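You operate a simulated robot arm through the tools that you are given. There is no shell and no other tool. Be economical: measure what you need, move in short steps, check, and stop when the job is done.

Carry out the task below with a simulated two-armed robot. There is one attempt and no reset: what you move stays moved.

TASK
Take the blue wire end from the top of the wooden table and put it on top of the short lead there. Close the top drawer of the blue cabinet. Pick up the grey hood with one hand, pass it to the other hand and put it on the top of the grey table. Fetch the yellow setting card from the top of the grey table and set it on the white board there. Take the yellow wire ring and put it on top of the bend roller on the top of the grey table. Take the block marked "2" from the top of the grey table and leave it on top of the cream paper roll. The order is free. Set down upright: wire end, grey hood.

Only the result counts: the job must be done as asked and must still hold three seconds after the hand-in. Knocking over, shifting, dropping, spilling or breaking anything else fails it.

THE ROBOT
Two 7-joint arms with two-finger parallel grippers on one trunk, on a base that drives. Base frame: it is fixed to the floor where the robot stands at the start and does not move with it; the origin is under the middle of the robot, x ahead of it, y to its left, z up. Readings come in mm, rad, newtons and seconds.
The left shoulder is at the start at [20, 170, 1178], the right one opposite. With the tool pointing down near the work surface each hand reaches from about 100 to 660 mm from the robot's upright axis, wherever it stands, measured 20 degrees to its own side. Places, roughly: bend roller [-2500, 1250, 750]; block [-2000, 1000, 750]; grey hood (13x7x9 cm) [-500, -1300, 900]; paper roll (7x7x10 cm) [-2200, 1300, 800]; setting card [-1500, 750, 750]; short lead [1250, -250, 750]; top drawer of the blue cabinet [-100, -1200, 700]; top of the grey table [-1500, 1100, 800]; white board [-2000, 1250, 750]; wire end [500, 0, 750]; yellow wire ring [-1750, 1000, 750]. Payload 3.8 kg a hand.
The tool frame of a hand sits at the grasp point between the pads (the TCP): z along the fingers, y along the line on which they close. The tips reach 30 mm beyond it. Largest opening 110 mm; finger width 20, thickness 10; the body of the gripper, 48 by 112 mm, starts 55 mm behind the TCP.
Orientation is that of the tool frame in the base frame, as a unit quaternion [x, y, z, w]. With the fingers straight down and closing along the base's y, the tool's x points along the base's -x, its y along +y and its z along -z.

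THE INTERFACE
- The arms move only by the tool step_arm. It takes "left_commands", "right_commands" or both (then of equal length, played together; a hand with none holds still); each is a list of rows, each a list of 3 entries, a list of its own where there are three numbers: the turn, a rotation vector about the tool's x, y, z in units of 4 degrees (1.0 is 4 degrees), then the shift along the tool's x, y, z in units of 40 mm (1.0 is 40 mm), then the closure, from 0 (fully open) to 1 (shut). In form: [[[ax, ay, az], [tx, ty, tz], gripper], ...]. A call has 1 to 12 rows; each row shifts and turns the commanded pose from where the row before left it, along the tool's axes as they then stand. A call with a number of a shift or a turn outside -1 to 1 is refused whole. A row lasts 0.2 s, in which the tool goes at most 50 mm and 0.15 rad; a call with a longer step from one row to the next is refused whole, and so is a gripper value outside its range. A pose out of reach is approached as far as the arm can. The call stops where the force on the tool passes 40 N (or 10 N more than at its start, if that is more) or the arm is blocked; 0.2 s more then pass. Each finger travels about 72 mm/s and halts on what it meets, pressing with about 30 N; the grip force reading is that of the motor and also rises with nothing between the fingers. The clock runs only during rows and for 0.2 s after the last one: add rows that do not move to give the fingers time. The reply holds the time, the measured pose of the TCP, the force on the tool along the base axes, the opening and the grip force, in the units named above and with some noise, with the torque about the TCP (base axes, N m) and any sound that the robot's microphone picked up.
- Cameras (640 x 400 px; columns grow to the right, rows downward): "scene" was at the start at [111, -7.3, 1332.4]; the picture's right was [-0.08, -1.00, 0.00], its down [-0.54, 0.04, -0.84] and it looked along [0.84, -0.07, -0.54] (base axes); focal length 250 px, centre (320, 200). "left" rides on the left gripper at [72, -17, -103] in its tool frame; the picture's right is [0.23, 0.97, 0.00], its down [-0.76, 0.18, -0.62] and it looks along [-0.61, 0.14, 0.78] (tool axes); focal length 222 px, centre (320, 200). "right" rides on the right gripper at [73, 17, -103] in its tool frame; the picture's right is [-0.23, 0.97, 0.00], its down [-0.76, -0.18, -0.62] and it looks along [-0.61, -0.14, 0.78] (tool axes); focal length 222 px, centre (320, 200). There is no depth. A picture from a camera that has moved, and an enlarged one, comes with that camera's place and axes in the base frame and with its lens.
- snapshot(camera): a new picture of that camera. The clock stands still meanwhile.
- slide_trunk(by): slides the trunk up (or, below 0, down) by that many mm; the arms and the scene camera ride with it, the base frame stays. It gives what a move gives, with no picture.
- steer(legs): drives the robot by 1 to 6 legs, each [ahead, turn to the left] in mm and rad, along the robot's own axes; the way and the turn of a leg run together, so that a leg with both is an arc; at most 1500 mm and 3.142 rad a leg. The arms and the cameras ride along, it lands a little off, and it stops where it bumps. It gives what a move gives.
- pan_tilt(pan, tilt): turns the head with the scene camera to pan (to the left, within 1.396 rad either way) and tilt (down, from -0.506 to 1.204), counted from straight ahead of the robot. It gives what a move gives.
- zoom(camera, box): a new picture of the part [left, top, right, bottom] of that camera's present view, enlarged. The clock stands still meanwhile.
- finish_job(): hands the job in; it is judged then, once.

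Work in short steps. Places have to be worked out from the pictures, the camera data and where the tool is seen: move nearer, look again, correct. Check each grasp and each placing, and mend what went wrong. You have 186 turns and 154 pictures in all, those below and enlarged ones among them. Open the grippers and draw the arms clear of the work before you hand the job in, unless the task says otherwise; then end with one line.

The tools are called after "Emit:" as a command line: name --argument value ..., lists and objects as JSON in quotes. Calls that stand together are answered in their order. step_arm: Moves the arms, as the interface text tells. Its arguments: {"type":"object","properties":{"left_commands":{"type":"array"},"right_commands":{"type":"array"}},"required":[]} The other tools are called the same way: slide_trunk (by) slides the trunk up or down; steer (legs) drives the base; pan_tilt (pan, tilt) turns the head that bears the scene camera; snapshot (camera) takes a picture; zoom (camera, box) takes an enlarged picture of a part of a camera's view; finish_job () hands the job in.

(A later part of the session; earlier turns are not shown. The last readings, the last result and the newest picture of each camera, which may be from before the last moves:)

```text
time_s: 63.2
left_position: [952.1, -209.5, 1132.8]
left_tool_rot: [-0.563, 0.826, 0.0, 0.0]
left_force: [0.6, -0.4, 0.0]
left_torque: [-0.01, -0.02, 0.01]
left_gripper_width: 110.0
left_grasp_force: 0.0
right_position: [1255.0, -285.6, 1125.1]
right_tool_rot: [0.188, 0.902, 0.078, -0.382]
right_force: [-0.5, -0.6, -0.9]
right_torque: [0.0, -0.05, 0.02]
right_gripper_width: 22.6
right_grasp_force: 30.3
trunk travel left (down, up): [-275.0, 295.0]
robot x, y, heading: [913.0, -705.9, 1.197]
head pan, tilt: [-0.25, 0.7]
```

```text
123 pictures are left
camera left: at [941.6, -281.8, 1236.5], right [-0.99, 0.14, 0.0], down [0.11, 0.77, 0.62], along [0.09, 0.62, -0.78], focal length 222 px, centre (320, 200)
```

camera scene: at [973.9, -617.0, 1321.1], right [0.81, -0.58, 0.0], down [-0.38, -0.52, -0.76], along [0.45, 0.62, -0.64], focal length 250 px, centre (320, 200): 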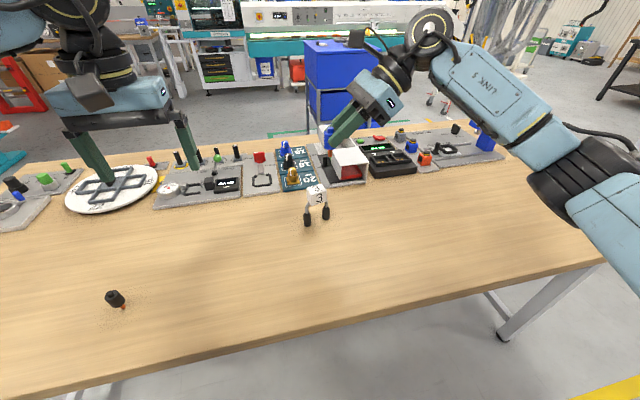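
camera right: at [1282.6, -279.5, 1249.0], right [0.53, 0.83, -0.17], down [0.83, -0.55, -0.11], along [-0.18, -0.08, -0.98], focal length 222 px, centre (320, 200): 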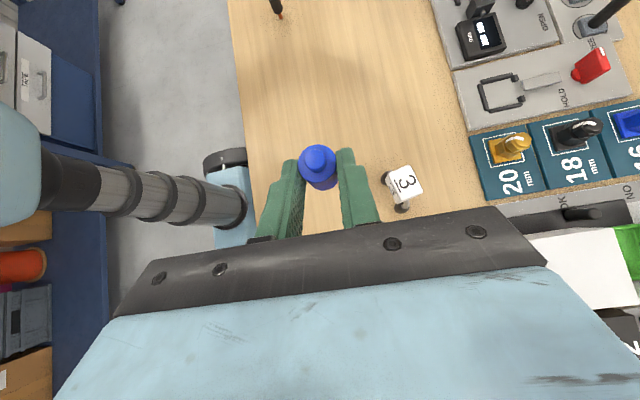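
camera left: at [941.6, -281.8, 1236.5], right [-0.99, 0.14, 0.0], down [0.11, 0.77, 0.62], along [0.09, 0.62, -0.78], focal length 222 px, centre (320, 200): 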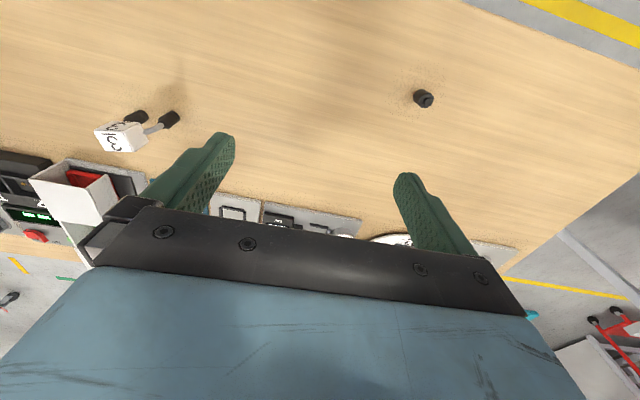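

Good views. I zoom in on the lead to triangulate its top.

Emit:
zoom --camera "scene" --box '[280, 170, 360, 230]'

Emit:
zoom --camera "right" --box '[290, 130, 450, 230]'

Emit:
zoom --camera "left" --box '[70, 90, 214, 180]'

```text
6.67 times, centred on (320, 200) of scene
camera zoom: at [973.9, -617.0, 1321.1], right [0.81, -0.58, 0.0], down [-0.38, -0.52, -0.76], along [0.45, 0.62, -0.64], focal length 1666 px, centre (320, 200)
```

zoom: 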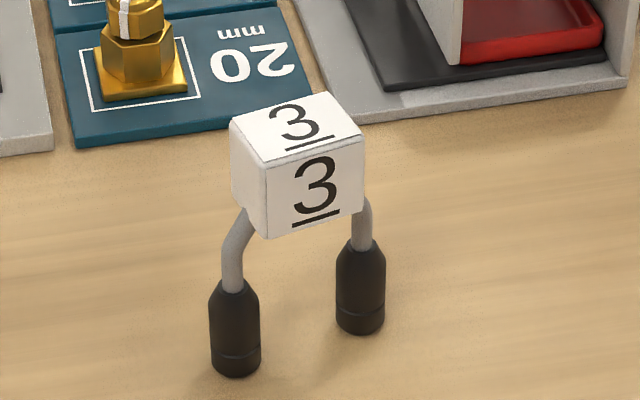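

```text
4.00 times, centred on (370, 180) of right
camera zoom: at [1282.6, -279.5, 1249.0], right [0.53, 0.83, -0.17], down [0.83, -0.55, -0.11], along [-0.18, -0.08, -0.98], focal length 888 px, centre (120, 280)
```

zoom: 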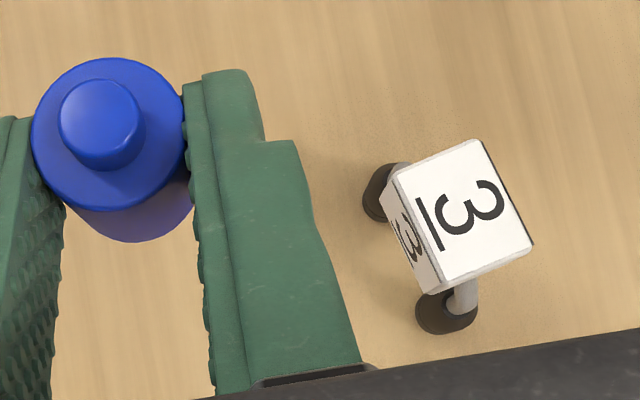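

```text
4.44 times, centred on (142, 135) of left
camera zoom: at [941.6, -281.8, 1236.5], right [-0.99, 0.14, 0.0], down [0.11, 0.77, 0.62], along [0.09, 0.62, -0.78], focal length 987 px, centre (1111, 489)
```

zoom: 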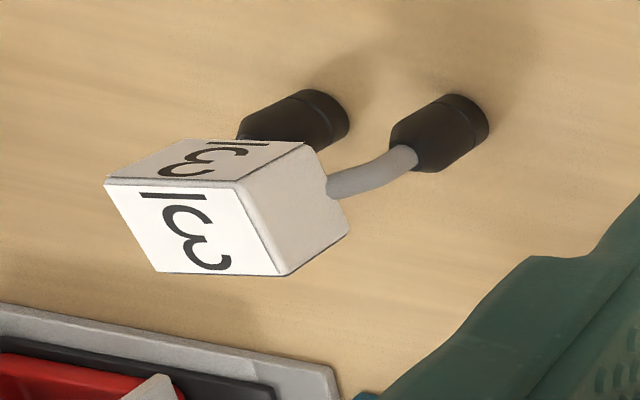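

The cube top is at about [1270,-189,920] and the wire end is now at about [1240,-279] with its pin bottom near z 1075. I drive 85 mm ahead so the piece hangs over the cube.

Emit:
steer --legs '[[85, 0]]'

Emit:
zoom --camera "right" --box '[240, 100, 400, 200]'

Emit:
zoom --camera "scene" --box '[260, 100, 420, 240]'

Emit:
snapshot --camera "left"

```text
time_s: 64.3
left_position: [984.4, -130.1, 1131.7]
left_tool_rot: [-0.563, 0.826, -0.001, -0.001]
left_force: [0.0, 0.3, -0.8]
left_torque: [-0.04, 0.0, -0.01]
left_gripper_width: 110.3
left_grasp_force: 0.0
right_position: [1285.0, -207.0, 1123.4]
right_tool_rot: [0.188, 0.901, 0.078, -0.382]
right_force: [0.7, 0.4, -0.5]
right_torque: [-0.01, 0.0, 0.02]
right_gripper_width: 22.7
right_grasp_force: 29.6
trunk travel left (down, up): [-275.0, 295.0]
robot x, y, heading: [948.3, -627.9, 1.197]
head pan, tilt: [-0.25, 0.7]
```

```text
4.00 times, centred on (320, 150) of right
camera zoom: at [1314.0, -200.1, 1248.6], right [0.53, 0.83, -0.17], down [0.83, -0.55, -0.11], along [-0.18, -0.08, -0.98], focal length 888 px, centre (320, 400)
```

zoom: 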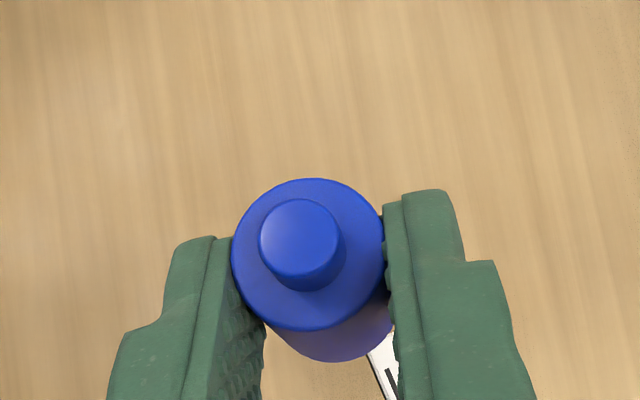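

```text
2.86 times, centred on (340, 170) of scene
camera zoom: at [1005.2, -537.4, 1321.1], right [0.81, -0.58, 0.0], down [-0.38, -0.52, -0.76], along [0.45, 0.62, -0.64], focal length 714 px, centre (263, 286)
```

zoom: 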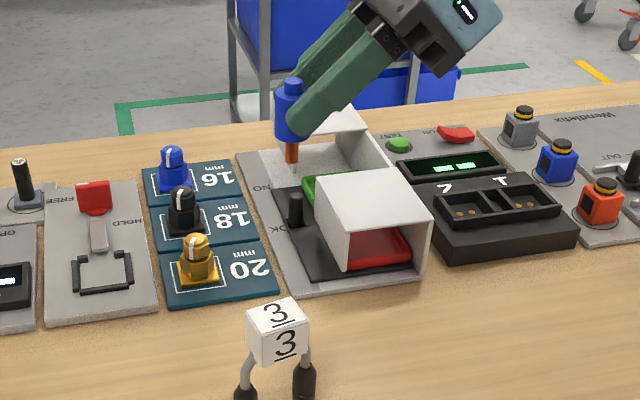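

```text
117 pictures are left
camera left: at [972.9, -202.3, 1236.2], right [-0.99, 0.14, 0.0], down [0.11, 0.77, 0.62], along [0.09, 0.62, -0.78], focal length 222 px, centre (320, 200)
```

left: 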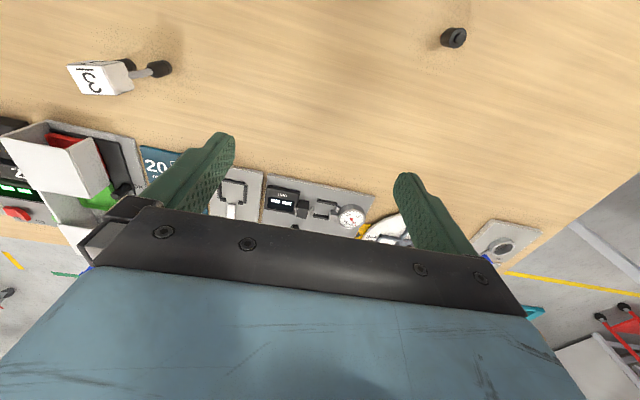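

I shift 14 mm in +y and descend 110 mm, then compare the pin with the cube in two views.

Emit:
step_arm --right_commands '[[[0, 0, 0], [-0.47, 0.08, 0.505], 1], [[0, 0, 0], [-0.47, 0.08, 0.505], 1], [[0, 0, 0], [-0.47, 0.08, 0.505], 1], [[0, 0, 0], [-0.47, 0.08, 0.505], 1], [[0, 0, 0], [0, 0, 0], 1]]'

Emit:
zoom --camera "scene" --box '[280, 160, 376, 240]'

Emit:
zoom --camera "left" --box '[20, 40, 180, 140]'

Emit:
zoom --camera "right" --box '[240, 100, 400, 200]'

```text
time_s: 65.5
left_position: [982.4, -130.6, 1132.5]
left_tool_rot: [-0.564, 0.826, -0.001, 0.0]
left_force: [-0.4, -0.1, 0.0]
left_torque: [-0.01, 0.0, -0.01]
left_gripper_width: 110.1
left_grasp_force: 0.2
right_position: [1282.9, -192.7, 1014.5]
right_tool_rot: [0.188, 0.901, 0.079, -0.382]
right_force: [0.4, 0.2, -1.0]
right_torque: [0.02, 0.0, 0.0]
right_gripper_width: 22.4
right_grasp_force: 30.1
trunk travel left (down, up): [-275.0, 295.0]
robot x, y, heading: [945.4, -625.3, 1.192]
head pan, tilt: [-0.25, 0.7]
```

```text
5.00 times, centred on (328, 200) of scene
camera zoom: at [1004.7, -538.5, 1321.2], right [0.81, -0.58, 0.0], down [-0.38, -0.52, -0.77], along [0.45, 0.62, -0.64], focal length 1249 px, centre (280, 200)
```

zoom: 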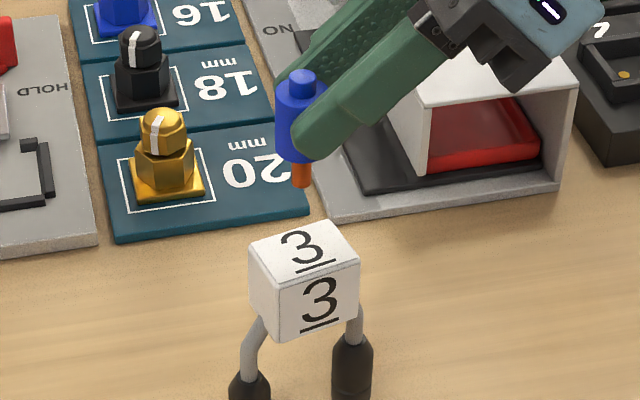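

```text
4.00 times, centred on (100, 90) of left
camera zoom: at [972.5, -203.3, 1236.7], right [-0.99, 0.14, 0.0], down [0.11, 0.77, 0.62], along [0.09, 0.62, -0.78], focal length 888 px, centre (1200, 640)
```

zoom: 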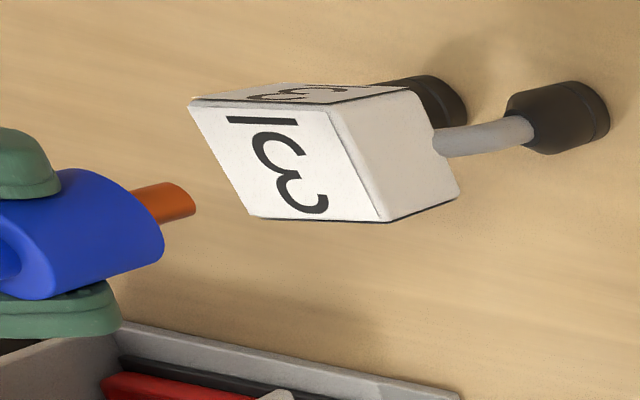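

```text
4.00 times, centred on (320, 150) of right
camera zoom: at [1311.4, -187.0, 1139.1], right [0.53, 0.83, -0.16], down [0.83, -0.55, -0.11], along [-0.18, -0.08, -0.98], focal length 888 px, centre (320, 400)
```

zoom: 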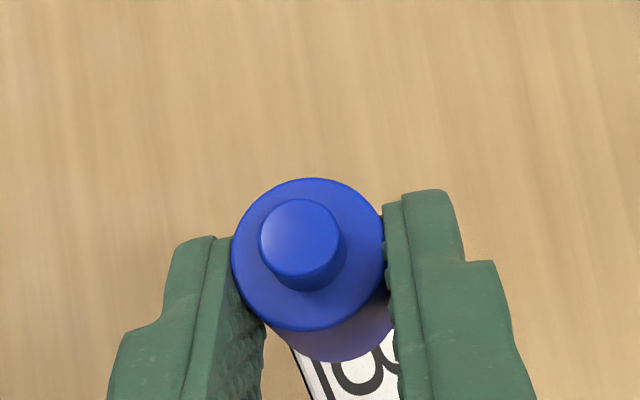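

Triangulated in the same way, the pin tip is at [1274,-184,957] and the cube top at [1275,-186,915], which is nearly aligned. I lower by 38 mm.

Emit:
step_arm --right_commands '[[[0, 0, 0], [-0.24, -0.01, 0.21], 1], [[0, 0, 0], [-0.24, -0.01, 0.21], 1], [[0, 0, 0], [-0.23, -0.007, 0.215], 1], [[0, 0, 0], [0, 0, 0], 1]]'

Emit:
zoom --camera "scene" --box '[290, 170, 370, 230]'

Emit:
zoom --camera "left" --box '[20, 40, 180, 140]'

```text
time_s: 66.5
left_position: [983.3, -130.5, 1132.8]
left_tool_rot: [-0.563, 0.826, 0.0, -0.001]
left_force: [0.2, 0.3, -0.5]
left_torque: [-0.04, -0.01, -0.01]
left_gripper_width: 110.1
left_grasp_force: 0.0
right_position: [1286.1, -195.7, 978.0]
right_tool_rot: [0.188, 0.901, 0.079, -0.383]
right_force: [-1.1, 0.8, -0.3]
right_torque: [-0.01, -0.03, -0.01]
right_gripper_width: 22.5
right_grasp_force: 29.4
trunk travel left (down, up): [-275.0, 295.0]
robot x, y, heading: [946.1, -624.9, 1.197]
head pan, tilt: [-0.25, 0.7]
```

```text
6.67 times, centred on (330, 200) of scene
camera zoom: at [1004.8, -538.4, 1321.2], right [0.81, -0.58, 0.0], down [-0.38, -0.52, -0.76], along [0.45, 0.62, -0.64], focal length 1666 px, centre (253, 200)
```

zoom: 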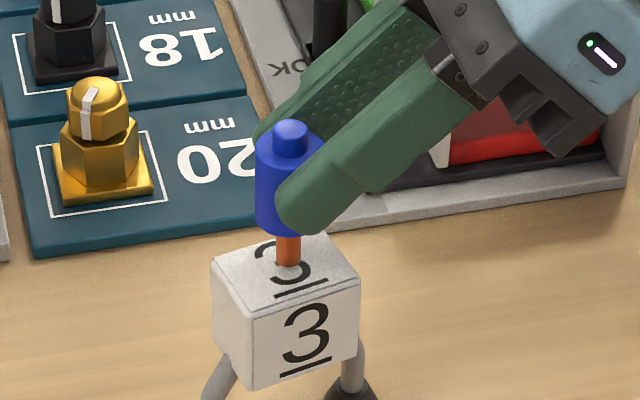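

```text
4.00 times, centred on (100, 90) of left
camera zoom: at [972.5, -203.2, 1236.6], right [-0.99, 0.14, 0.0], down [0.11, 0.77, 0.62], along [0.09, 0.62, -0.78], focal length 888 px, centre (1200, 640)
```

zoom: 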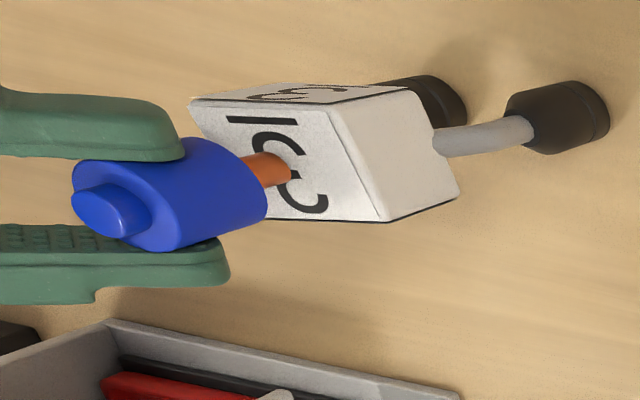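

The pin is a few mm above the cube centre. I creep down, watching the force.

Emit:
step_arm --right_commands '[[[0, 0, 0], [-0.027, 0, 0.026], 1], [[0, 0, 0], [-0.027, 0, 0.026], 1], [[0, 0, 0], [0, 0, 0], 1]]'

Emit:
step_arm --right_commands '[[[0, 0, 0], [-0.018, 0, 0.0175], 1], [[0, 0, 0], [0, 0, 0], 1]]'

Emit:
zoom --camera "left" --box '[20, 40, 180, 140]'

```text
time_s: 67.3
left_position: [983.8, -130.7, 1134.5]
left_tool_rot: [-0.564, 0.826, 0.0, 0.0]
left_force: [-0.4, 0.0, 0.1]
left_torque: [-0.02, -0.03, 0.04]
left_gripper_width: 110.1
left_grasp_force: 0.1
right_position: [1286.6, -194.1, 974.1]
right_tool_rot: [0.187, 0.902, 0.078, -0.381]
right_force: [-0.4, 0.0, -0.5]
right_torque: [-0.02, 0.0, 0.01]
right_gripper_width: 22.4
right_grasp_force: 29.9
trunk travel left (down, up): [-275.0, 295.0]
robot x, y, heading: [945.2, -628.3, 1.198]
head pan, tilt: [-0.25, 0.7]
```

```text
time_s: 67.9
left_position: [983.8, -130.3, 1132.8]
left_tool_rot: [-0.564, 0.826, 0.0, 0.0]
left_force: [-0.1, 0.5, 0.7]
left_torque: [0.01, 0.0, -0.03]
left_gripper_width: 110.3
left_grasp_force: 0.1
right_position: [1287.2, -195.5, 972.3]
right_tool_rot: [0.188, 0.902, 0.079, -0.381]
right_force: [0.6, -0.8, 0.8]
right_torque: [0.03, 0.0, -0.01]
right_gripper_width: 22.6
right_grasp_force: 30.0
trunk travel left (down, up): [-275.0, 295.0]
robot x, y, heading: [945.1, -627.3, 1.199]
head pan, tilt: [-0.25, 0.7]
```

```text
4.00 times, centred on (100, 90) of left
camera zoom: at [972.6, -203.3, 1236.6], right [-0.99, 0.14, 0.0], down [0.11, 0.77, 0.62], along [0.09, 0.62, -0.78], focal length 888 px, centre (1200, 640)
```

zoom: 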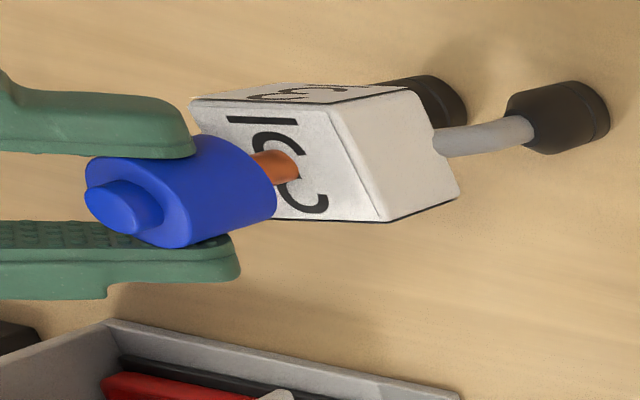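

There is no contact yet, so I continue in small steps.

Emit:
step_arm --right_commands '[[[0, 0, 0], [-0.02, 0, 0.02], 1], [[0, 0, 0], [0, 0, 0], 1]]'

Emit:
step_arm --right_commands '[[[0, 0, 0], [-0.02, 0, 0.02], 1], [[0, 0, 0], [0, 0, 0], 1]]'

Emit:
zoom --camera "left" --box '[20, 40, 180, 140]'

Emit:
zoom --camera "scene" --box '[310, 180, 358, 210]'

```text
time_s: 68.5
left_position: [982.6, -131.3, 1133.3]
left_tool_rot: [-0.564, 0.826, 0.0, 0.0]
left_force: [-0.3, 0.3, -0.6]
left_torque: [-0.01, 0.0, 0.0]
left_gripper_width: 110.0
left_grasp_force: 0.1
right_position: [1285.9, -195.9, 973.1]
right_tool_rot: [0.188, 0.901, 0.08, -0.383]
right_force: [-0.5, 1.0, 5.4]
right_torque: [0.07, 0.15, -0.02]
right_gripper_width: 22.7
right_grasp_force: 29.9
trunk travel left (down, up): [-275.0, 295.0]
robot x, y, heading: [944.7, -626.9, 1.197]
head pan, tilt: [-0.25, 0.7]
```

```text
time_s: 69.1
left_position: [983.2, -130.5, 1132.7]
left_tool_rot: [-0.563, 0.826, 0.001, 0.001]
left_force: [1.1, -0.6, -0.9]
left_torque: [0.0, -0.05, 0.0]
left_gripper_width: 109.8
left_grasp_force: 0.1
right_position: [1287.2, -194.8, 973.0]
right_tool_rot: [0.187, 0.901, 0.08, -0.382]
right_force: [-0.7, 0.0, 14.4]
right_torque: [0.13, 0.22, -0.01]
right_gripper_width: 22.4
right_grasp_force: 30.1
trunk travel left (down, up): [-275.0, 295.0]
robot x, y, heading: [943.0, -625.6, 1.197]
head pan, tilt: [-0.25, 0.7]
```

```text
4.00 times, centred on (100, 90) of left
camera zoom: at [971.8, -204.1, 1237.1], right [-0.99, 0.14, 0.0], down [0.11, 0.77, 0.62], along [0.09, 0.62, -0.78], focal length 888 px, centre (1200, 640)
```

zoom: 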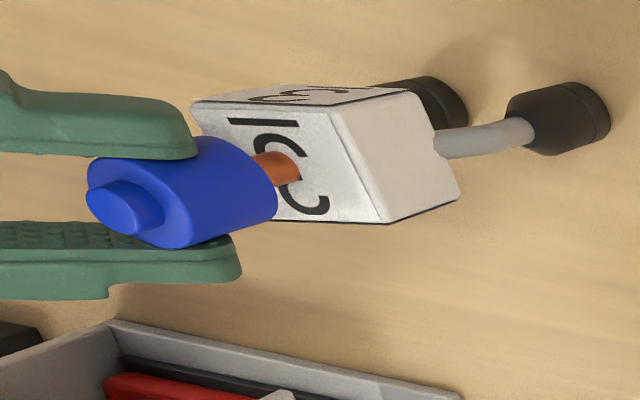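

```text
13.33 times, centred on (334, 195) of scene
camera zoom: at [1004.0, -539.3, 1321.4], right [0.81, -0.58, 0.0], down [-0.38, -0.52, -0.77], along [0.45, 0.62, -0.64], focal length 3331 px, centre (133, 267)
```

zoom: 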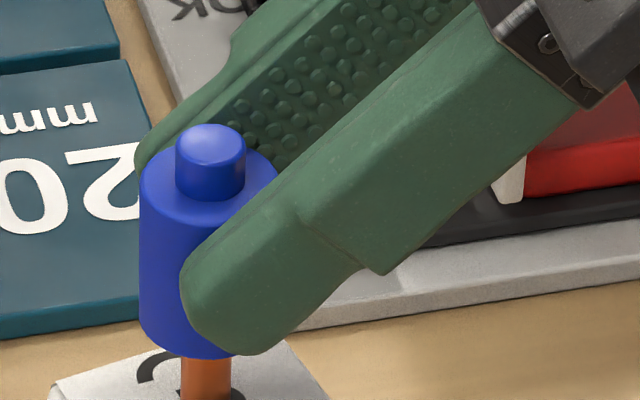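

Contact at 14 N. I relieve it slightly, then open slowly and check.

Emit:
step_arm --right_commands '[[[0, 0, 0], [0.015, 0, -0.015], 1], [[0, 0, 0], [0, 0, 0], 1], [[0, 0, 0], [0, 0, 0], 0.78], [[0, 0, 0], [0, 0, 0], 0.76], [[0, 0, 0], [0, 0, 0], 0.72], [[0, 0, 0], [0, 0, 0], 0.66], [[0, 0, 0], [0, 0, 0], 0.6], [[0, 0, 0], [0, 0, 0], 0.6]]'

Emit:
zoom --camera "left" --box '[20, 40, 180, 140]'

Emit:
zoom --camera "scene" --box '[290, 170, 370, 230]'

```text
time_s: 70.9
left_position: [984.2, -130.4, 1132.5]
left_tool_rot: [-0.564, 0.826, 0.0, 0.0]
left_force: [0.0, 0.0, -0.1]
left_torque: [-0.02, 0.0, 0.01]
left_gripper_width: 110.0
left_grasp_force: 0.1
right_position: [1287.3, -194.4, 971.4]
right_tool_rot: [0.188, 0.902, 0.079, -0.381]
right_force: [0.4, -0.9, -0.1]
right_torque: [-0.03, 0.0, 0.0]
right_gripper_width: 43.9
right_grasp_force: 0.0
trunk travel left (down, up): [-275.0, 295.0]
robot x, y, heading: [946.3, -628.6, 1.194]
head pan, tilt: [-0.25, 0.7]
```

```text
4.00 times, centred on (100, 90) of left
camera zoom: at [972.6, -203.3, 1236.6], right [-0.99, 0.14, 0.0], down [0.11, 0.77, 0.62], along [0.09, 0.62, -0.78], focal length 888 px, centre (1200, 640)
```

zoom: 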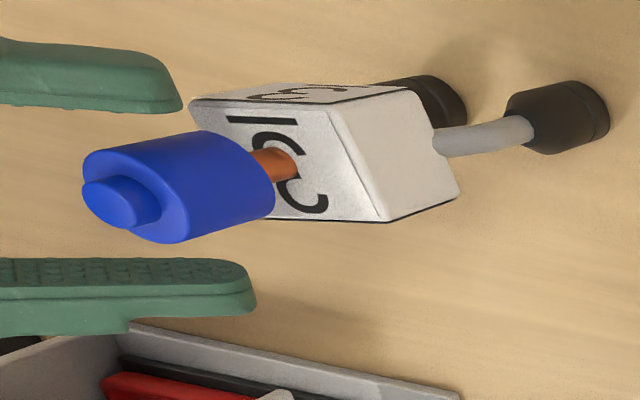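

```text
6.67 times, centred on (330, 200) of scene
camera zoom: at [1004.8, -538.5, 1321.2], right [0.81, -0.58, 0.0], down [-0.38, -0.52, -0.76], along [0.45, 0.62, -0.64], focal length 1666 px, centre (253, 200)
```

zoom: 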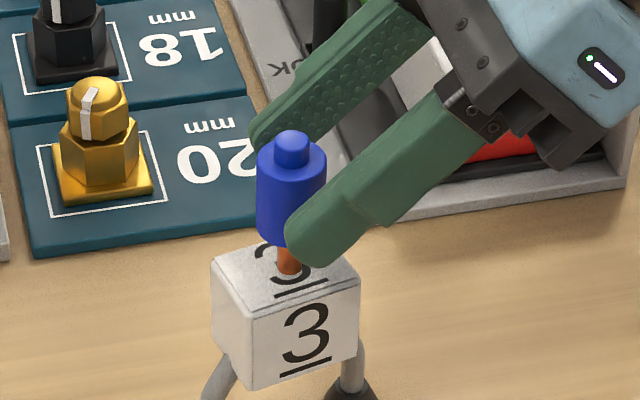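

It stands on its own. I withdraw along the finger axis, then raise the arm and untilt.

Emit:
step_arm --right_commands '[[[0, 0, 0], [0, 0, 0], 0.4], [[0, 0, 0], [0, 0, -0.3], 0.3], [[0, 0, 0], [0, 0, -0.7], 0.3], [[0, 0, 0], [0, 0, -1], 0.3], [[0, 0, 0], [0, 0, -1], 0.3], [[0, 0, 0], [0, 0, -1], 0.3], [[0, 0, 0], [0.3, 0, -0.6], 0.3]]'

Emit:
step_arm --right_commands '[[[0, -1, 0], [0, 0, 0], 0], [[0, -1, 0], [0, 0, 0], 0], [[0, -1, 0], [0, 0, 0], 0], [[0, -1, 0], [0, 0, 0], 0], [[0, -1, 0], [0, 0, 0], 0], [[0, -1, 0], [0, 0, 0], 0], [[0, -1, 0], [0, 0, 0], 0], [[0, -1, 0], [0, 0, 0], 0], [[0, -1, 0], [0, 0, 0], 0], [[0, -1, 0], [0, 0, 0], 0], [[0, -1, 0], [0, 0, 0], 0], [[0, -0.5, 0], [0, 0, 0], 0]]'

Emit:
zoom --camera "scene" --box '[230, 100, 430, 230]'

```text
time_s: 72.5
left_position: [983.6, -130.6, 1133.0]
left_tool_rot: [-0.564, 0.826, 0.0, 0.0]
left_force: [0.1, 0.3, 0.3]
left_torque: [0.01, 0.0, 0.03]
left_gripper_width: 110.2
left_grasp_force: 0.0
right_position: [1399.6, -245.2, 1107.8]
right_tool_rot: [0.187, 0.902, 0.079, -0.381]
right_force: [-0.7, 0.7, 0.1]
right_torque: [-0.01, 0.01, 0.01]
right_gripper_width: 77.1
right_grasp_force: 0.1
trunk travel left (down, up): [-275.0, 295.0]
robot x, y, heading: [948.4, -624.9, 1.199]
head pan, tilt: [-0.25, 0.7]
```

```text
time_s: 75.1
left_position: [984.0, -131.4, 1132.9]
left_tool_rot: [-0.564, 0.826, 0.0, 0.0]
left_force: [-0.7, 0.7, -0.5]
left_torque: [-0.01, 0.0, -0.01]
left_gripper_width: 110.2
left_grasp_force: 0.0
right_position: [1400.5, -244.3, 1107.9]
right_tool_rot: [0.204, 0.979, 0.0, 0.001]
right_force: [0.4, 0.1, 0.1]
right_torque: [0.0, -0.04, 0.01]
right_gripper_width: 109.9
right_grasp_force: 0.1
trunk travel left (down, up): [-275.0, 295.0]
robot x, y, heading: [947.3, -626.5, 1.197]
head pan, tilt: [-0.25, 0.7]
```

```text
3.08 times, centred on (330, 165) of scene
camera zoom: at [1004.8, -538.4, 1321.2], right [0.81, -0.58, 0.0], down [-0.38, -0.52, -0.76], along [0.45, 0.62, -0.64], focal length 769 px, centre (289, 308)
```

zoom: 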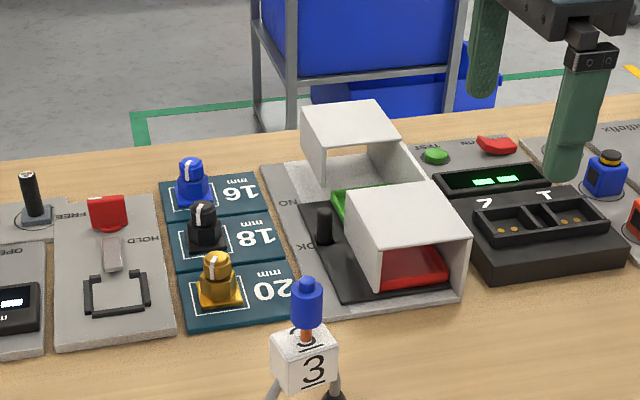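

The wire end stands on the short lead. I turn the right hand back to its natural yaw and pull it in, then drive back along the aisle towards the blue cabinet.

Emit:
step_arm --right_commands '[[[0, 0, -1], [0, -0.5, -0.2], 0], [[0, 0, -1], [0, -0.5, -0.2], 0], [[0, 0, -1], [0, -0.5, -0.2], 0], [[0, 0, -1], [0, -0.5, -0.2], 0], [[0, 0, -1], [0, 0, 0], 0], [[0, 0, -1], [0, 0, 0], 0], [[0, 0, -1], [0, 0, 0], 0], [[0, 0, -1], [0, 0, 0], 0], [[0, 0, -1], [0, 0, 0], 0], [[0, 0, -1], [0, 0, 0], 0], [[0, 0, -1], [0, 0, 0], 0], [[0, 0, -1], [0, 0, 0], 0]]'

Emit:
step_arm --right_commands '[[[0, 0, -1], [0, 0, 0], 0], [[0, 0, -1], [0, 0, 0], 0], [[0, 0, -1], [0, 0, 0], 0], [[0, 0, -1], [0, 0, 0], 0], [[0, 0, -1], [0, 0, 0], 0], [[0, 0, -1], [0, 0, 0], 0], [[0, 0, -1], [0, 0, 0], 0], [[0, 0, -1], [0, 0, 0], 0], [[0, 0, -1], [0, 0, 0], 0], [[0, 0, -1], [0, 0, 0], 0], [[0, 0, -0.5], [0, 0, 0], 0]]'

Emit:
steer --legs '[[-250, 0], [0, 1.57], [950, 0]]'

Emit:
pan_tilt --pan 1.2 --tilt 0.6

Emit:
snapshot --camera "scene"

```text
time_s: 77.7
left_position: [983.9, -131.1, 1133.1]
left_tool_rot: [-0.563, 0.826, 0.0, -0.001]
left_force: [0.2, 1.0, 0.3]
left_torque: [0.03, -0.01, -0.01]
left_gripper_width: 110.0
left_grasp_force: 0.1
right_position: [1375.9, -322.2, 1140.1]
right_tool_rot: [-0.213, 0.977, -0.003, 0.001]
right_force: [-0.9, 0.0, -0.6]
right_torque: [-0.04, 0.0, 0.0]
right_gripper_width: 110.1
right_grasp_force: 0.0
trunk travel left (down, up): [-275.0, 295.0]
robot x, y, heading: [950.7, -629.0, 1.199]
head pan, tilt: [-0.25, 0.7]
```

```text
time_s: 80.1
left_position: [984.0, -130.7, 1132.5]
left_tool_rot: [-0.564, 0.826, 0.0, 0.0]
left_force: [0.1, 0.3, 0.5]
left_torque: [-0.02, 0.0, -0.01]
left_gripper_width: 110.1
left_grasp_force: 0.0
right_position: [1376.1, -320.4, 1139.7]
right_tool_rot: [-0.549, 0.836, -0.001, -0.001]
right_force: [-0.2, 0.1, -0.1]
right_torque: [0.01, -0.02, 0.03]
right_gripper_width: 110.0
right_grasp_force: 0.1
trunk travel left (down, up): [-275.0, 295.0]
robot x, y, heading: [945.7, -624.4, 1.197]
head pan, tilt: [-0.25, 0.7]
```

```text
time_s: 90.2
left_position: [-498.2, -473.8, 1132.1]
left_tool_rot: [0.982, -0.187, 0.0, 0.0]
left_force: [0.0, -0.2, 0.6]
left_torque: [-0.04, 0.01, 0.0]
left_gripper_width: 110.3
left_grasp_force: 0.0
right_position: [-307.5, -82.9, 1140.5]
right_tool_rot: [0.979, -0.205, 0.0, -0.001]
right_force: [-0.4, 0.1, 0.2]
right_torque: [-0.01, -0.02, 0.02]
right_gripper_width: 110.2
right_grasp_force: 0.1
trunk travel left (down, up): [-275.0, 295.0]
robot x, y, heading: [0.9, -507.9, 2.763]
head pan, tilt: [-0.25, 0.7]
```

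```text
time_s: 91.7
left_position: [-498.2, -473.5, 1132.8]
left_tool_rot: [0.982, -0.188, 0.0, 0.0]
left_force: [-0.7, -0.9, 0.0]
left_torque: [-0.02, 0.03, 0.02]
left_gripper_width: 110.2
left_grasp_force: 0.1
right_position: [-307.1, -83.0, 1139.6]
right_tool_rot: [0.978, -0.206, 0.001, -0.001]
right_force: [0.6, 0.2, -0.5]
right_torque: [0.02, -0.03, 0.02]
right_gripper_width: 110.0
right_grasp_force: 0.1
trunk travel left (down, up): [-275.0, 295.0]
robot x, y, heading: [-1.5, -512.0, 2.76]
head pan, tilt: [1.201, 0.6]
```

```text
105 pictures are left
camera scene: at [-80.5, -570.1, 1329.8], right [-0.73, 0.68, 0.0], down [0.38, 0.41, -0.83], along [-0.56, -0.6, -0.56], focal length 250 px, centre (320, 200)
```

scene: 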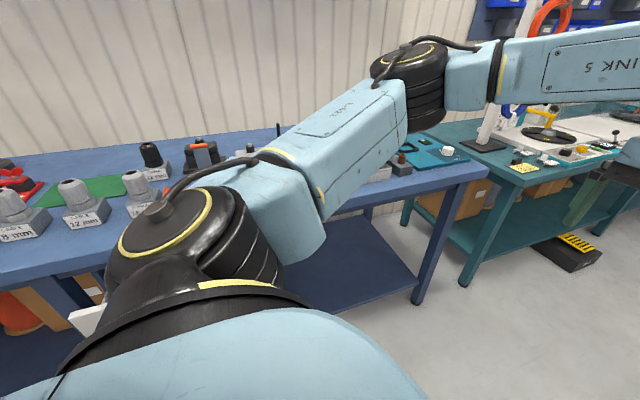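

I turn to face the bench wall to find the cabinet drawer and the hood.

Emit:
steer --legs '[[0, 1.58]]'

Emit:
pan_tilt --pan 0.0 --tilt 0.6

Emit:
snapshot --camera "scene"

Emit:
pan_tilt --pan -0.9 --tilt 0.6

Emit:
snapshot --camera "scene"

```text
time_s: 96.0
left_position: [-28.6, -1009.7, 1133.1]
left_tool_rot: [0.82, 0.573, 0.0, 0.0]
left_force: [0.2, -0.5, -0.2]
left_torque: [0.0, -0.03, -0.02]
left_gripper_width: 110.1
left_grasp_force: 0.1
right_position: [-423.9, -828.4, 1141.5]
right_tool_rot: [0.83, 0.558, 0.0, -0.001]
right_force: [-1.1, 0.4, 0.4]
right_torque: [-0.02, 0.0, 0.02]
right_gripper_width: 110.2
right_grasp_force: 0.1
trunk travel left (down, up): [-275.0, 295.0]
robot x, y, heading: [0.3, -510.7, -1.92]
head pan, tilt: [1.201, 0.6]
```

```text
time_s: 97.4
left_position: [-27.7, -1010.4, 1132.9]
left_tool_rot: [0.82, 0.572, 0.0, 0.0]
left_force: [0.2, -0.4, -0.6]
left_torque: [0.0, 0.0, -0.01]
left_gripper_width: 110.0
left_grasp_force: 0.0
right_position: [-424.9, -829.3, 1139.9]
right_tool_rot: [0.83, 0.557, 0.0, -0.001]
right_force: [1.1, -0.1, -0.2]
right_torque: [0.0, 0.01, 0.01]
right_gripper_width: 110.3
right_grasp_force: 0.0
trunk travel left (down, up): [-275.0, 295.0]
robot x, y, heading: [-4.8, -512.8, -1.921]
head pan, tilt: [0.0, 0.6]
```

```text
104 pictures are left
camera scene: at [-38.6, -615.7, 1329.8], right [-0.94, 0.34, 0.0], down [0.19, 0.53, -0.83], along [-0.28, -0.77, -0.56], focal length 250 px, centre (320, 200)
```

scene: 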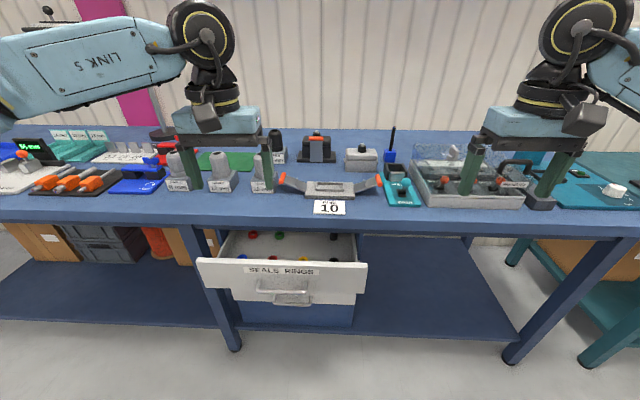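

```text
time_s: 98.6
left_position: [-28.8, -1010.3, 1132.1]
left_tool_rot: [0.82, 0.572, 0.0, 0.0]
left_force: [0.7, -0.2, 0.5]
left_torque: [-0.02, 0.02, -0.02]
left_gripper_width: 110.0
left_grasp_force: 0.0
right_position: [-424.5, -829.3, 1140.0]
right_tool_rot: [0.83, 0.557, 0.001, -0.001]
right_force: [-0.2, -0.3, 0.1]
right_torque: [0.02, -0.01, 0.01]
right_gripper_width: 110.2
right_grasp_force: 0.0
trunk travel left (down, up): [-275.0, 295.0]
robot x, y, heading: [-1.5, -510.1, -1.919]
head pan, tilt: [-0.901, 0.6]
```

```text
103 pictures are left
camera scene: at [-92.1, -560.4, 1329.8], right [-0.31, 0.95, 0.0], down [0.54, 0.18, -0.83], along [-0.78, -0.26, -0.56], focal length 250 px, centre (320, 200)
```

scene: 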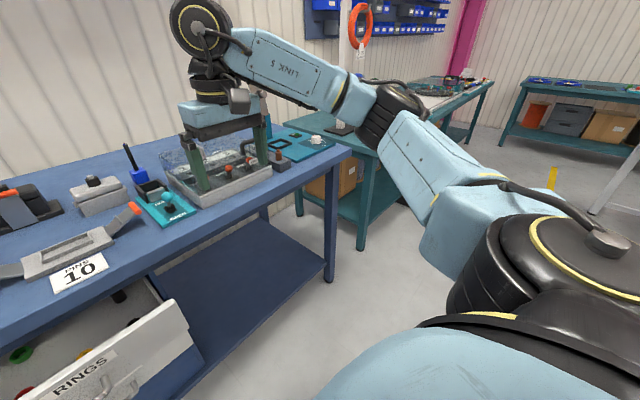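

The open drawer "SEALS RINGS" sits under the blue bench. I zoom in to identify the grey hood on the bench, around column 360.

Emit:
pan_tilt --pan -0.2 --tilt 0.6

Emit:
zoom --camera "scene" --box '[220, 110, 480, 220]'

Emit:
zoom --camera "scene" --box '[110, 200, 350, 340]'

```text
time_s: 99.7
left_position: [-28.4, -1010.1, 1132.6]
left_tool_rot: [0.82, 0.572, 0.0, 0.0]
left_force: [-0.2, 0.8, 0.2]
left_torque: [0.03, 0.01, -0.01]
left_gripper_width: 109.9
left_grasp_force: 0.1
right_position: [-423.9, -829.5, 1140.9]
right_tool_rot: [0.83, 0.558, 0.0, -0.001]
right_force: [-0.6, 0.1, -0.5]
right_torque: [0.01, 0.01, -0.01]
right_gripper_width: 110.3
right_grasp_force: 0.1
trunk travel left (down, up): [-275.0, 295.0]
robot x, y, heading: [-2.4, -508.4, -1.928]
head pan, tilt: [-0.201, 0.6]
```

```text
2.46 times, centred on (350, 165) of scene
camera zoom: at [-54.6, -607.9, 1329.8], right [-0.85, 0.53, 0.0], down [0.3, 0.48, -0.83], along [-0.43, -0.7, -0.56], focal length 615 px, centre (246, 286)
```

zoom: 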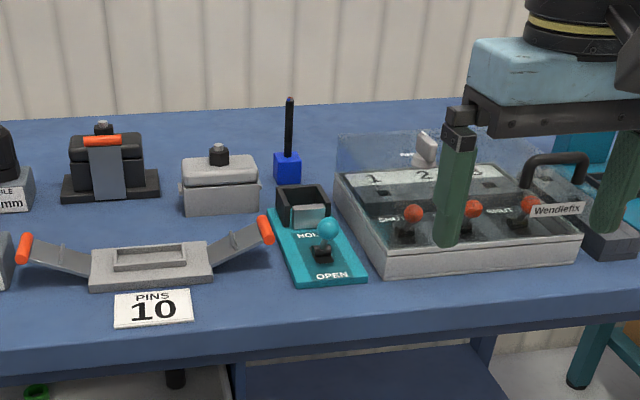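

```text
2.67 times, centred on (230, 270) of scene
camera zoom: at [-54.6, -607.9, 1329.8], right [-0.85, 0.53, 0.0], down [0.3, 0.48, -0.83], along [-0.43, -0.7, -0.56], focal length 666 px, centre (560, 13)
```

zoom: 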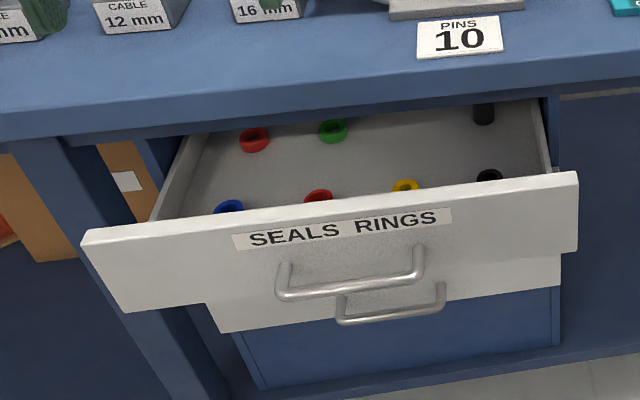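

The grey box with the black gland is the hood. Before pushing the drawer, I triangulate the front panel with the hand cameras.

Emit:
snapshot --camera "left"

Emit:
snapshot --camera "right"

```text
100 pictures are left
camera left: at [-19.4, -935.2, 1236.7], right [0.99, -0.12, 0.0], down [-0.1, -0.78, 0.62], along [-0.08, -0.62, -0.78], focal length 222 px, centre (320, 200)
```

left: 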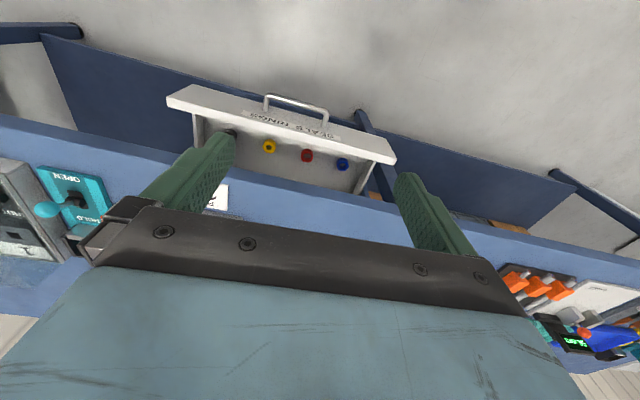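

```text
99 pictures are left
camera right: at [-382.5, -767.8, 1243.9], right [0.82, -0.58, 0.0], down [-0.45, -0.64, 0.62], along [-0.36, -0.51, -0.78], focal length 222 px, centre (320, 200)
```

right: 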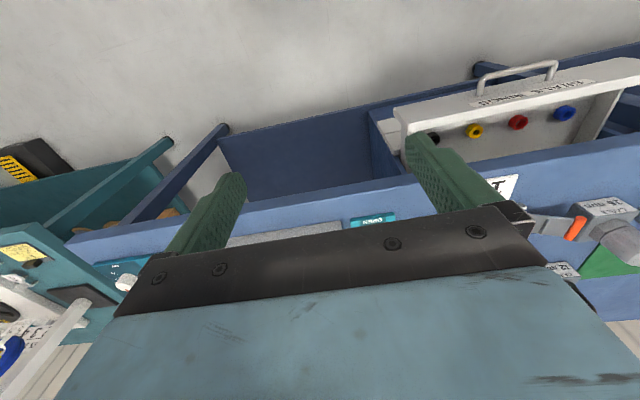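

The panel top is near z 760, the face centre about [-102,-1133]; the left hand is lined up with it. I tilt the closed left hand 45° forward and lower it in front of the panel.

Emit:
step_arm --left_commands '[[[0, -1, 0], [0, 0, 0], 1], [[0, -1, 0], [0, 0, 0], 1], [[0, -1, 0], [0, 0, 0], 1], [[0, -1, 0], [0, 0, 0], 1], [[0, -1, 0], [0, 0, 0], 1], [[0, -1, 0], [0, 0, 0], 1], [[0, -1, 0], [0, 0, 0], 1], [[0, -1, 0], [0, 0, 0], 1], [[0, -1, 0], [0, 0, 0], 1], [[0, -1, 0], [0, 0, 0], 1], [[0, -1, 0], [0, 0, 0], 1]]'

Emit:
step_arm --left_commands '[[[0, 0, 0], [0.74, 0, 0.7], 1], [[0, 0, 0], [0.74, 0, 0.7], 1], [[0, 0, 0], [0.74, 0, 0.7], 1], [[0, 0, 0], [0.74, 0, 0.7], 1], [[0, 0, 0], [0.74, 0, 0.7], 1], [[0, 0, 0], [0.74, 0, 0.7], 1], [[0, 0, 0], [0.74, 0, 0.7], 1], [[0, 0, 0], [0.74, 0, 0.7], 1]]'

Emit:
pan_tilt --pan 0.1 --tilt 0.85

Emit:
snapshot --camera "scene"

Emit:
snapshot --camera "left"

```text
time_s: 102.1
left_position: [-28.2, -1009.6, 1133.2]
left_tool_rot: [0.759, 0.531, -0.308, 0.215]
left_force: [0.4, -0.3, 0.0]
left_torque: [-0.01, 0.0, -0.01]
left_gripper_width: 0.0
left_grasp_force: 30.2
right_position: [-424.3, -828.9, 1141.0]
right_tool_rot: [0.83, 0.558, 0.0, 0.0]
right_force: [-0.1, 0.0, 0.4]
right_torque: [-0.03, 0.06, 0.01]
right_gripper_width: 110.1
right_grasp_force: 0.0
trunk travel left (down, up): [-275.0, 295.0]
robot x, y, heading: [-0.1, -515.1, -1.927]
head pan, tilt: [-0.201, 0.6]
```

```text
time_s: 103.9
left_position: [-25.1, -994.7, 807.3]
left_tool_rot: [0.76, 0.531, -0.308, 0.215]
left_force: [-0.3, -0.2, -0.3]
left_torque: [-0.02, -0.01, 0.02]
left_gripper_width: 0.0
left_grasp_force: 30.6
right_position: [-426.9, -829.0, 1139.6]
right_tool_rot: [0.831, 0.557, 0.0, -0.002]
right_force: [-0.3, 0.6, 0.2]
right_torque: [-0.04, 0.02, 0.01]
right_gripper_width: 110.0
right_grasp_force: 0.1
trunk travel left (down, up): [-275.0, 295.0]
robot x, y, heading: [-2.5, -511.0, -1.925]
head pan, tilt: [-0.201, 0.6]
```

```text
time_s: 104.7
left_position: [-24.1, -994.1, 804.9]
left_tool_rot: [0.761, 0.53, -0.308, 0.213]
left_force: [0.5, -0.1, 0.3]
left_torque: [0.02, 0.0, 0.03]
left_gripper_width: 0.0
left_grasp_force: 30.5
right_position: [-425.5, -828.8, 1140.1]
right_tool_rot: [0.83, 0.558, 0.0, -0.002]
right_force: [0.7, 0.2, 0.0]
right_torque: [-0.01, -0.03, -0.04]
right_gripper_width: 110.0
right_grasp_force: 0.1
trunk travel left (down, up): [-275.0, 295.0]
robot x, y, heading: [-0.5, -514.1, -1.923]
head pan, tilt: [0.099, 0.85]
```

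```text
98 pictures are left
camera scene: at [-27.9, -608.4, 1309.0], right [-0.97, 0.25, 0.0], down [0.19, 0.73, -0.66], along [-0.17, -0.64, -0.75], focal length 250 px, centre (320, 200)
```

scene: 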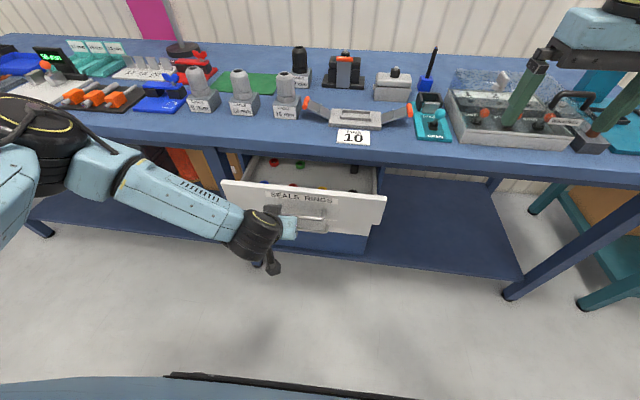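

```text
97 pictures are left
camera left: at [1.8, -870.8, 830.9], right [0.97, -0.18, -0.16], down [0.13, -0.17, 0.98], along [-0.21, -0.97, -0.14], focal length 222 px, centre (320, 200)
```

left: 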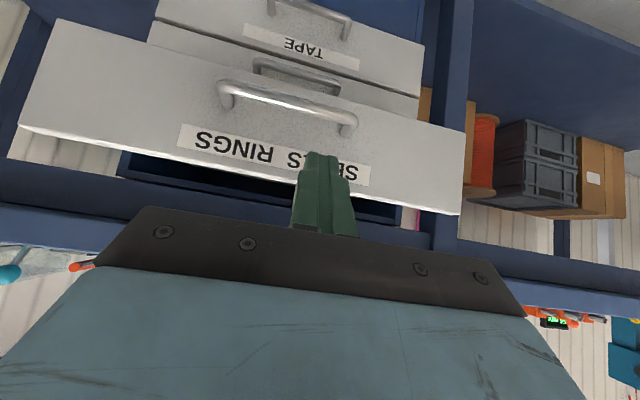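

Good view: only the top drawer "SEALS RINGS" is open. I lower 35 mm more, centre a bit, then push forward until the drawer stops.

Emit:
step_arm --left_commands '[[[0, 0, 0], [0.31, -0.5, 0.31], 1], [[0, 0, 0], [0.31, -0.5, 0.31], 1], [[0, 0, 0], [-0.54, 0, 0.52], 1], [[0, 0, 0], [-0.54, 0, 0.52], 1], [[0, 0, 0], [-0.3, 0, 0.29], 1], [[0, 0, 0], [0, 0, 0], 1]]'

Emit:
snapshot --camera "left"

```text
time_s: 106.1
left_position: [-87.9, -1054.4, 774.3]
left_tool_rot: [0.76, 0.531, -0.307, 0.214]
left_force: [0.4, 0.0, -0.6]
left_torque: [0.0, -0.01, -0.01]
left_gripper_width: 0.0
left_grasp_force: 30.1
right_position: [-423.7, -828.1, 1139.6]
right_tool_rot: [0.83, 0.557, 0.001, -0.001]
right_force: [0.1, -0.5, 1.1]
right_torque: [0.02, -0.01, 0.0]
right_gripper_width: 110.0
right_grasp_force: 0.0
trunk travel left (down, up): [-275.0, 295.0]
robot x, y, heading: [-2.1, -515.1, -1.919]
head pan, tilt: [0.099, 0.85]
```

```text
96 pictures are left
camera left: at [-61.9, -931.0, 797.8], right [0.97, -0.18, -0.16], down [0.13, -0.17, 0.98], along [-0.21, -0.97, -0.14], focal length 222 px, centre (320, 200)
```

left: 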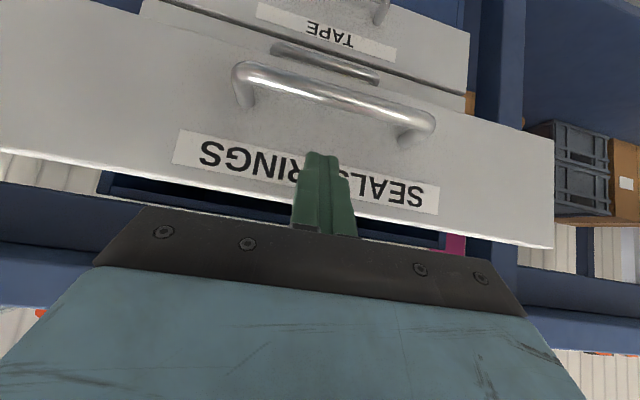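

The tip is on the label area. I push forward.

Emit:
step_arm --left_commands '[[[0, 0, 0], [-0.37, 0, 0.36], 1], [[0, 0, 0], [-0.37, 0, 0.36], 1], [[0, 0, 0], [-0.37, 0, 0.36], 1], [[0, 0, 0], [-0.37, 0, 0.36], 1], [[0, 0, 0], [-0.37, 0, 0.36], 1], [[0, 0, 0], [0, 0, 0], 1]]'

Emit:
snapshot --camera "left"

Emit:
snapshot --camera "scene"

```text
time_s: 107.5
left_position: [-123.2, -1150.0, 774.2]
left_tool_rot: [0.76, 0.531, -0.308, 0.214]
left_force: [-0.3, 0.3, -1.0]
left_torque: [0.01, 0.02, -0.02]
left_gripper_width: 0.2
left_grasp_force: 29.8
right_position: [-424.4, -829.2, 1140.7]
right_tool_rot: [0.83, 0.557, 0.0, -0.002]
right_force: [-1.2, 0.1, -0.1]
right_torque: [0.02, 0.02, 0.02]
right_gripper_width: 110.1
right_grasp_force: 0.0
trunk travel left (down, up): [-275.0, 295.0]
robot x, y, heading: [-0.4, -513.5, -1.923]
head pan, tilt: [0.099, 0.85]
```

```text
95 pictures are left
camera left: at [-97.4, -1027.8, 797.3], right [0.97, -0.18, -0.16], down [0.13, -0.17, 0.98], along [-0.2, -0.97, -0.14], focal length 222 px, centre (320, 200)
```

left: 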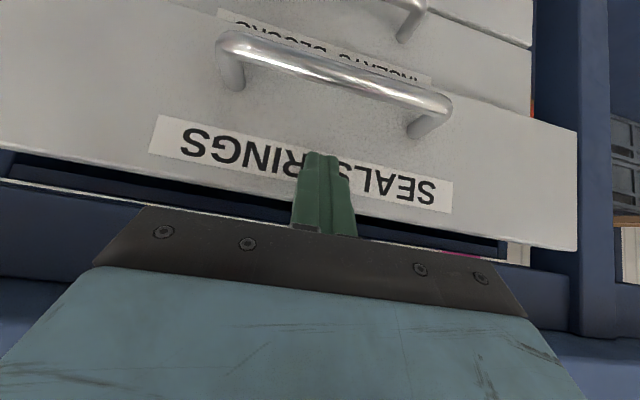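

```text
94 pictures are left
camera scene: at [-27.4, -608.3, 1308.9], right [-0.97, 0.25, 0.0], down [0.19, 0.73, -0.66], along [-0.17, -0.64, -0.75], focal length 250 px, centre (320, 200)
```

scene: 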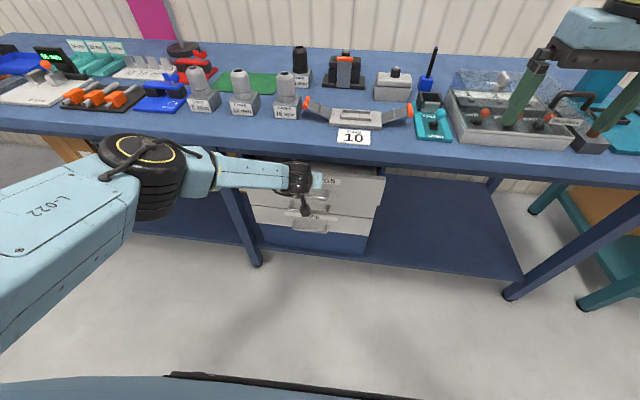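

The drawer is going in with little resistance. I keep pushing.

Emit:
step_arm --left_commands '[[[0, 0, 0], [-0.37, 0, 0.36], 1], [[0, 0, 0], [-0.37, 0, 0.36], 1], [[0, 0, 0], [-0.28, 0, 0.27], 1], [[0, 0, 0], [-0.28, 0, 0.27], 1], [[0, 0, 0], [0, 0, 0], 1]]'

Emit:
snapshot --camera "left"

```text
time_s: 108.3
left_position: [-141.0, -1192.6, 761.2]
left_tool_rot: [0.765, 0.53, -0.299, 0.209]
left_force: [0.5, 0.8, 0.0]
left_torque: [-0.08, -0.02, 0.02]
left_gripper_width: 0.0
left_grasp_force: 30.1
right_position: [-425.0, -831.9, 1139.7]
right_tool_rot: [0.83, 0.557, 0.001, -0.002]
right_force: [-0.8, -0.4, -1.4]
right_torque: [0.03, -0.02, 0.03]
right_gripper_width: 109.8
right_grasp_force: 0.0
trunk travel left (down, up): [-275.0, 295.0]
robot x, y, heading: [-0.4, -512.7, -1.922]
head pan, tilt: [0.099, 0.85]
stopped in row 3 (left hand): the force on the tool passed its limit at 58 N (the readings are from after the stop); the commanded pose is now the measured one
```

```text
93 pictures are left
camera left: at [-113.4, -1069.7, 787.6], right [0.97, -0.18, -0.15], down [0.12, -0.19, 0.98], along [-0.21, -0.96, -0.16], focal length 222 px, centre (320, 200)
```

left: 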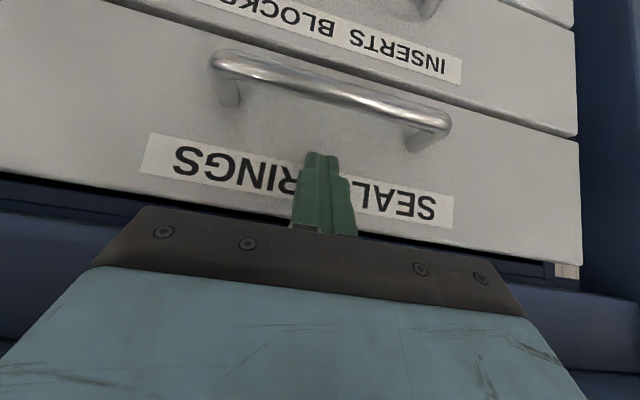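

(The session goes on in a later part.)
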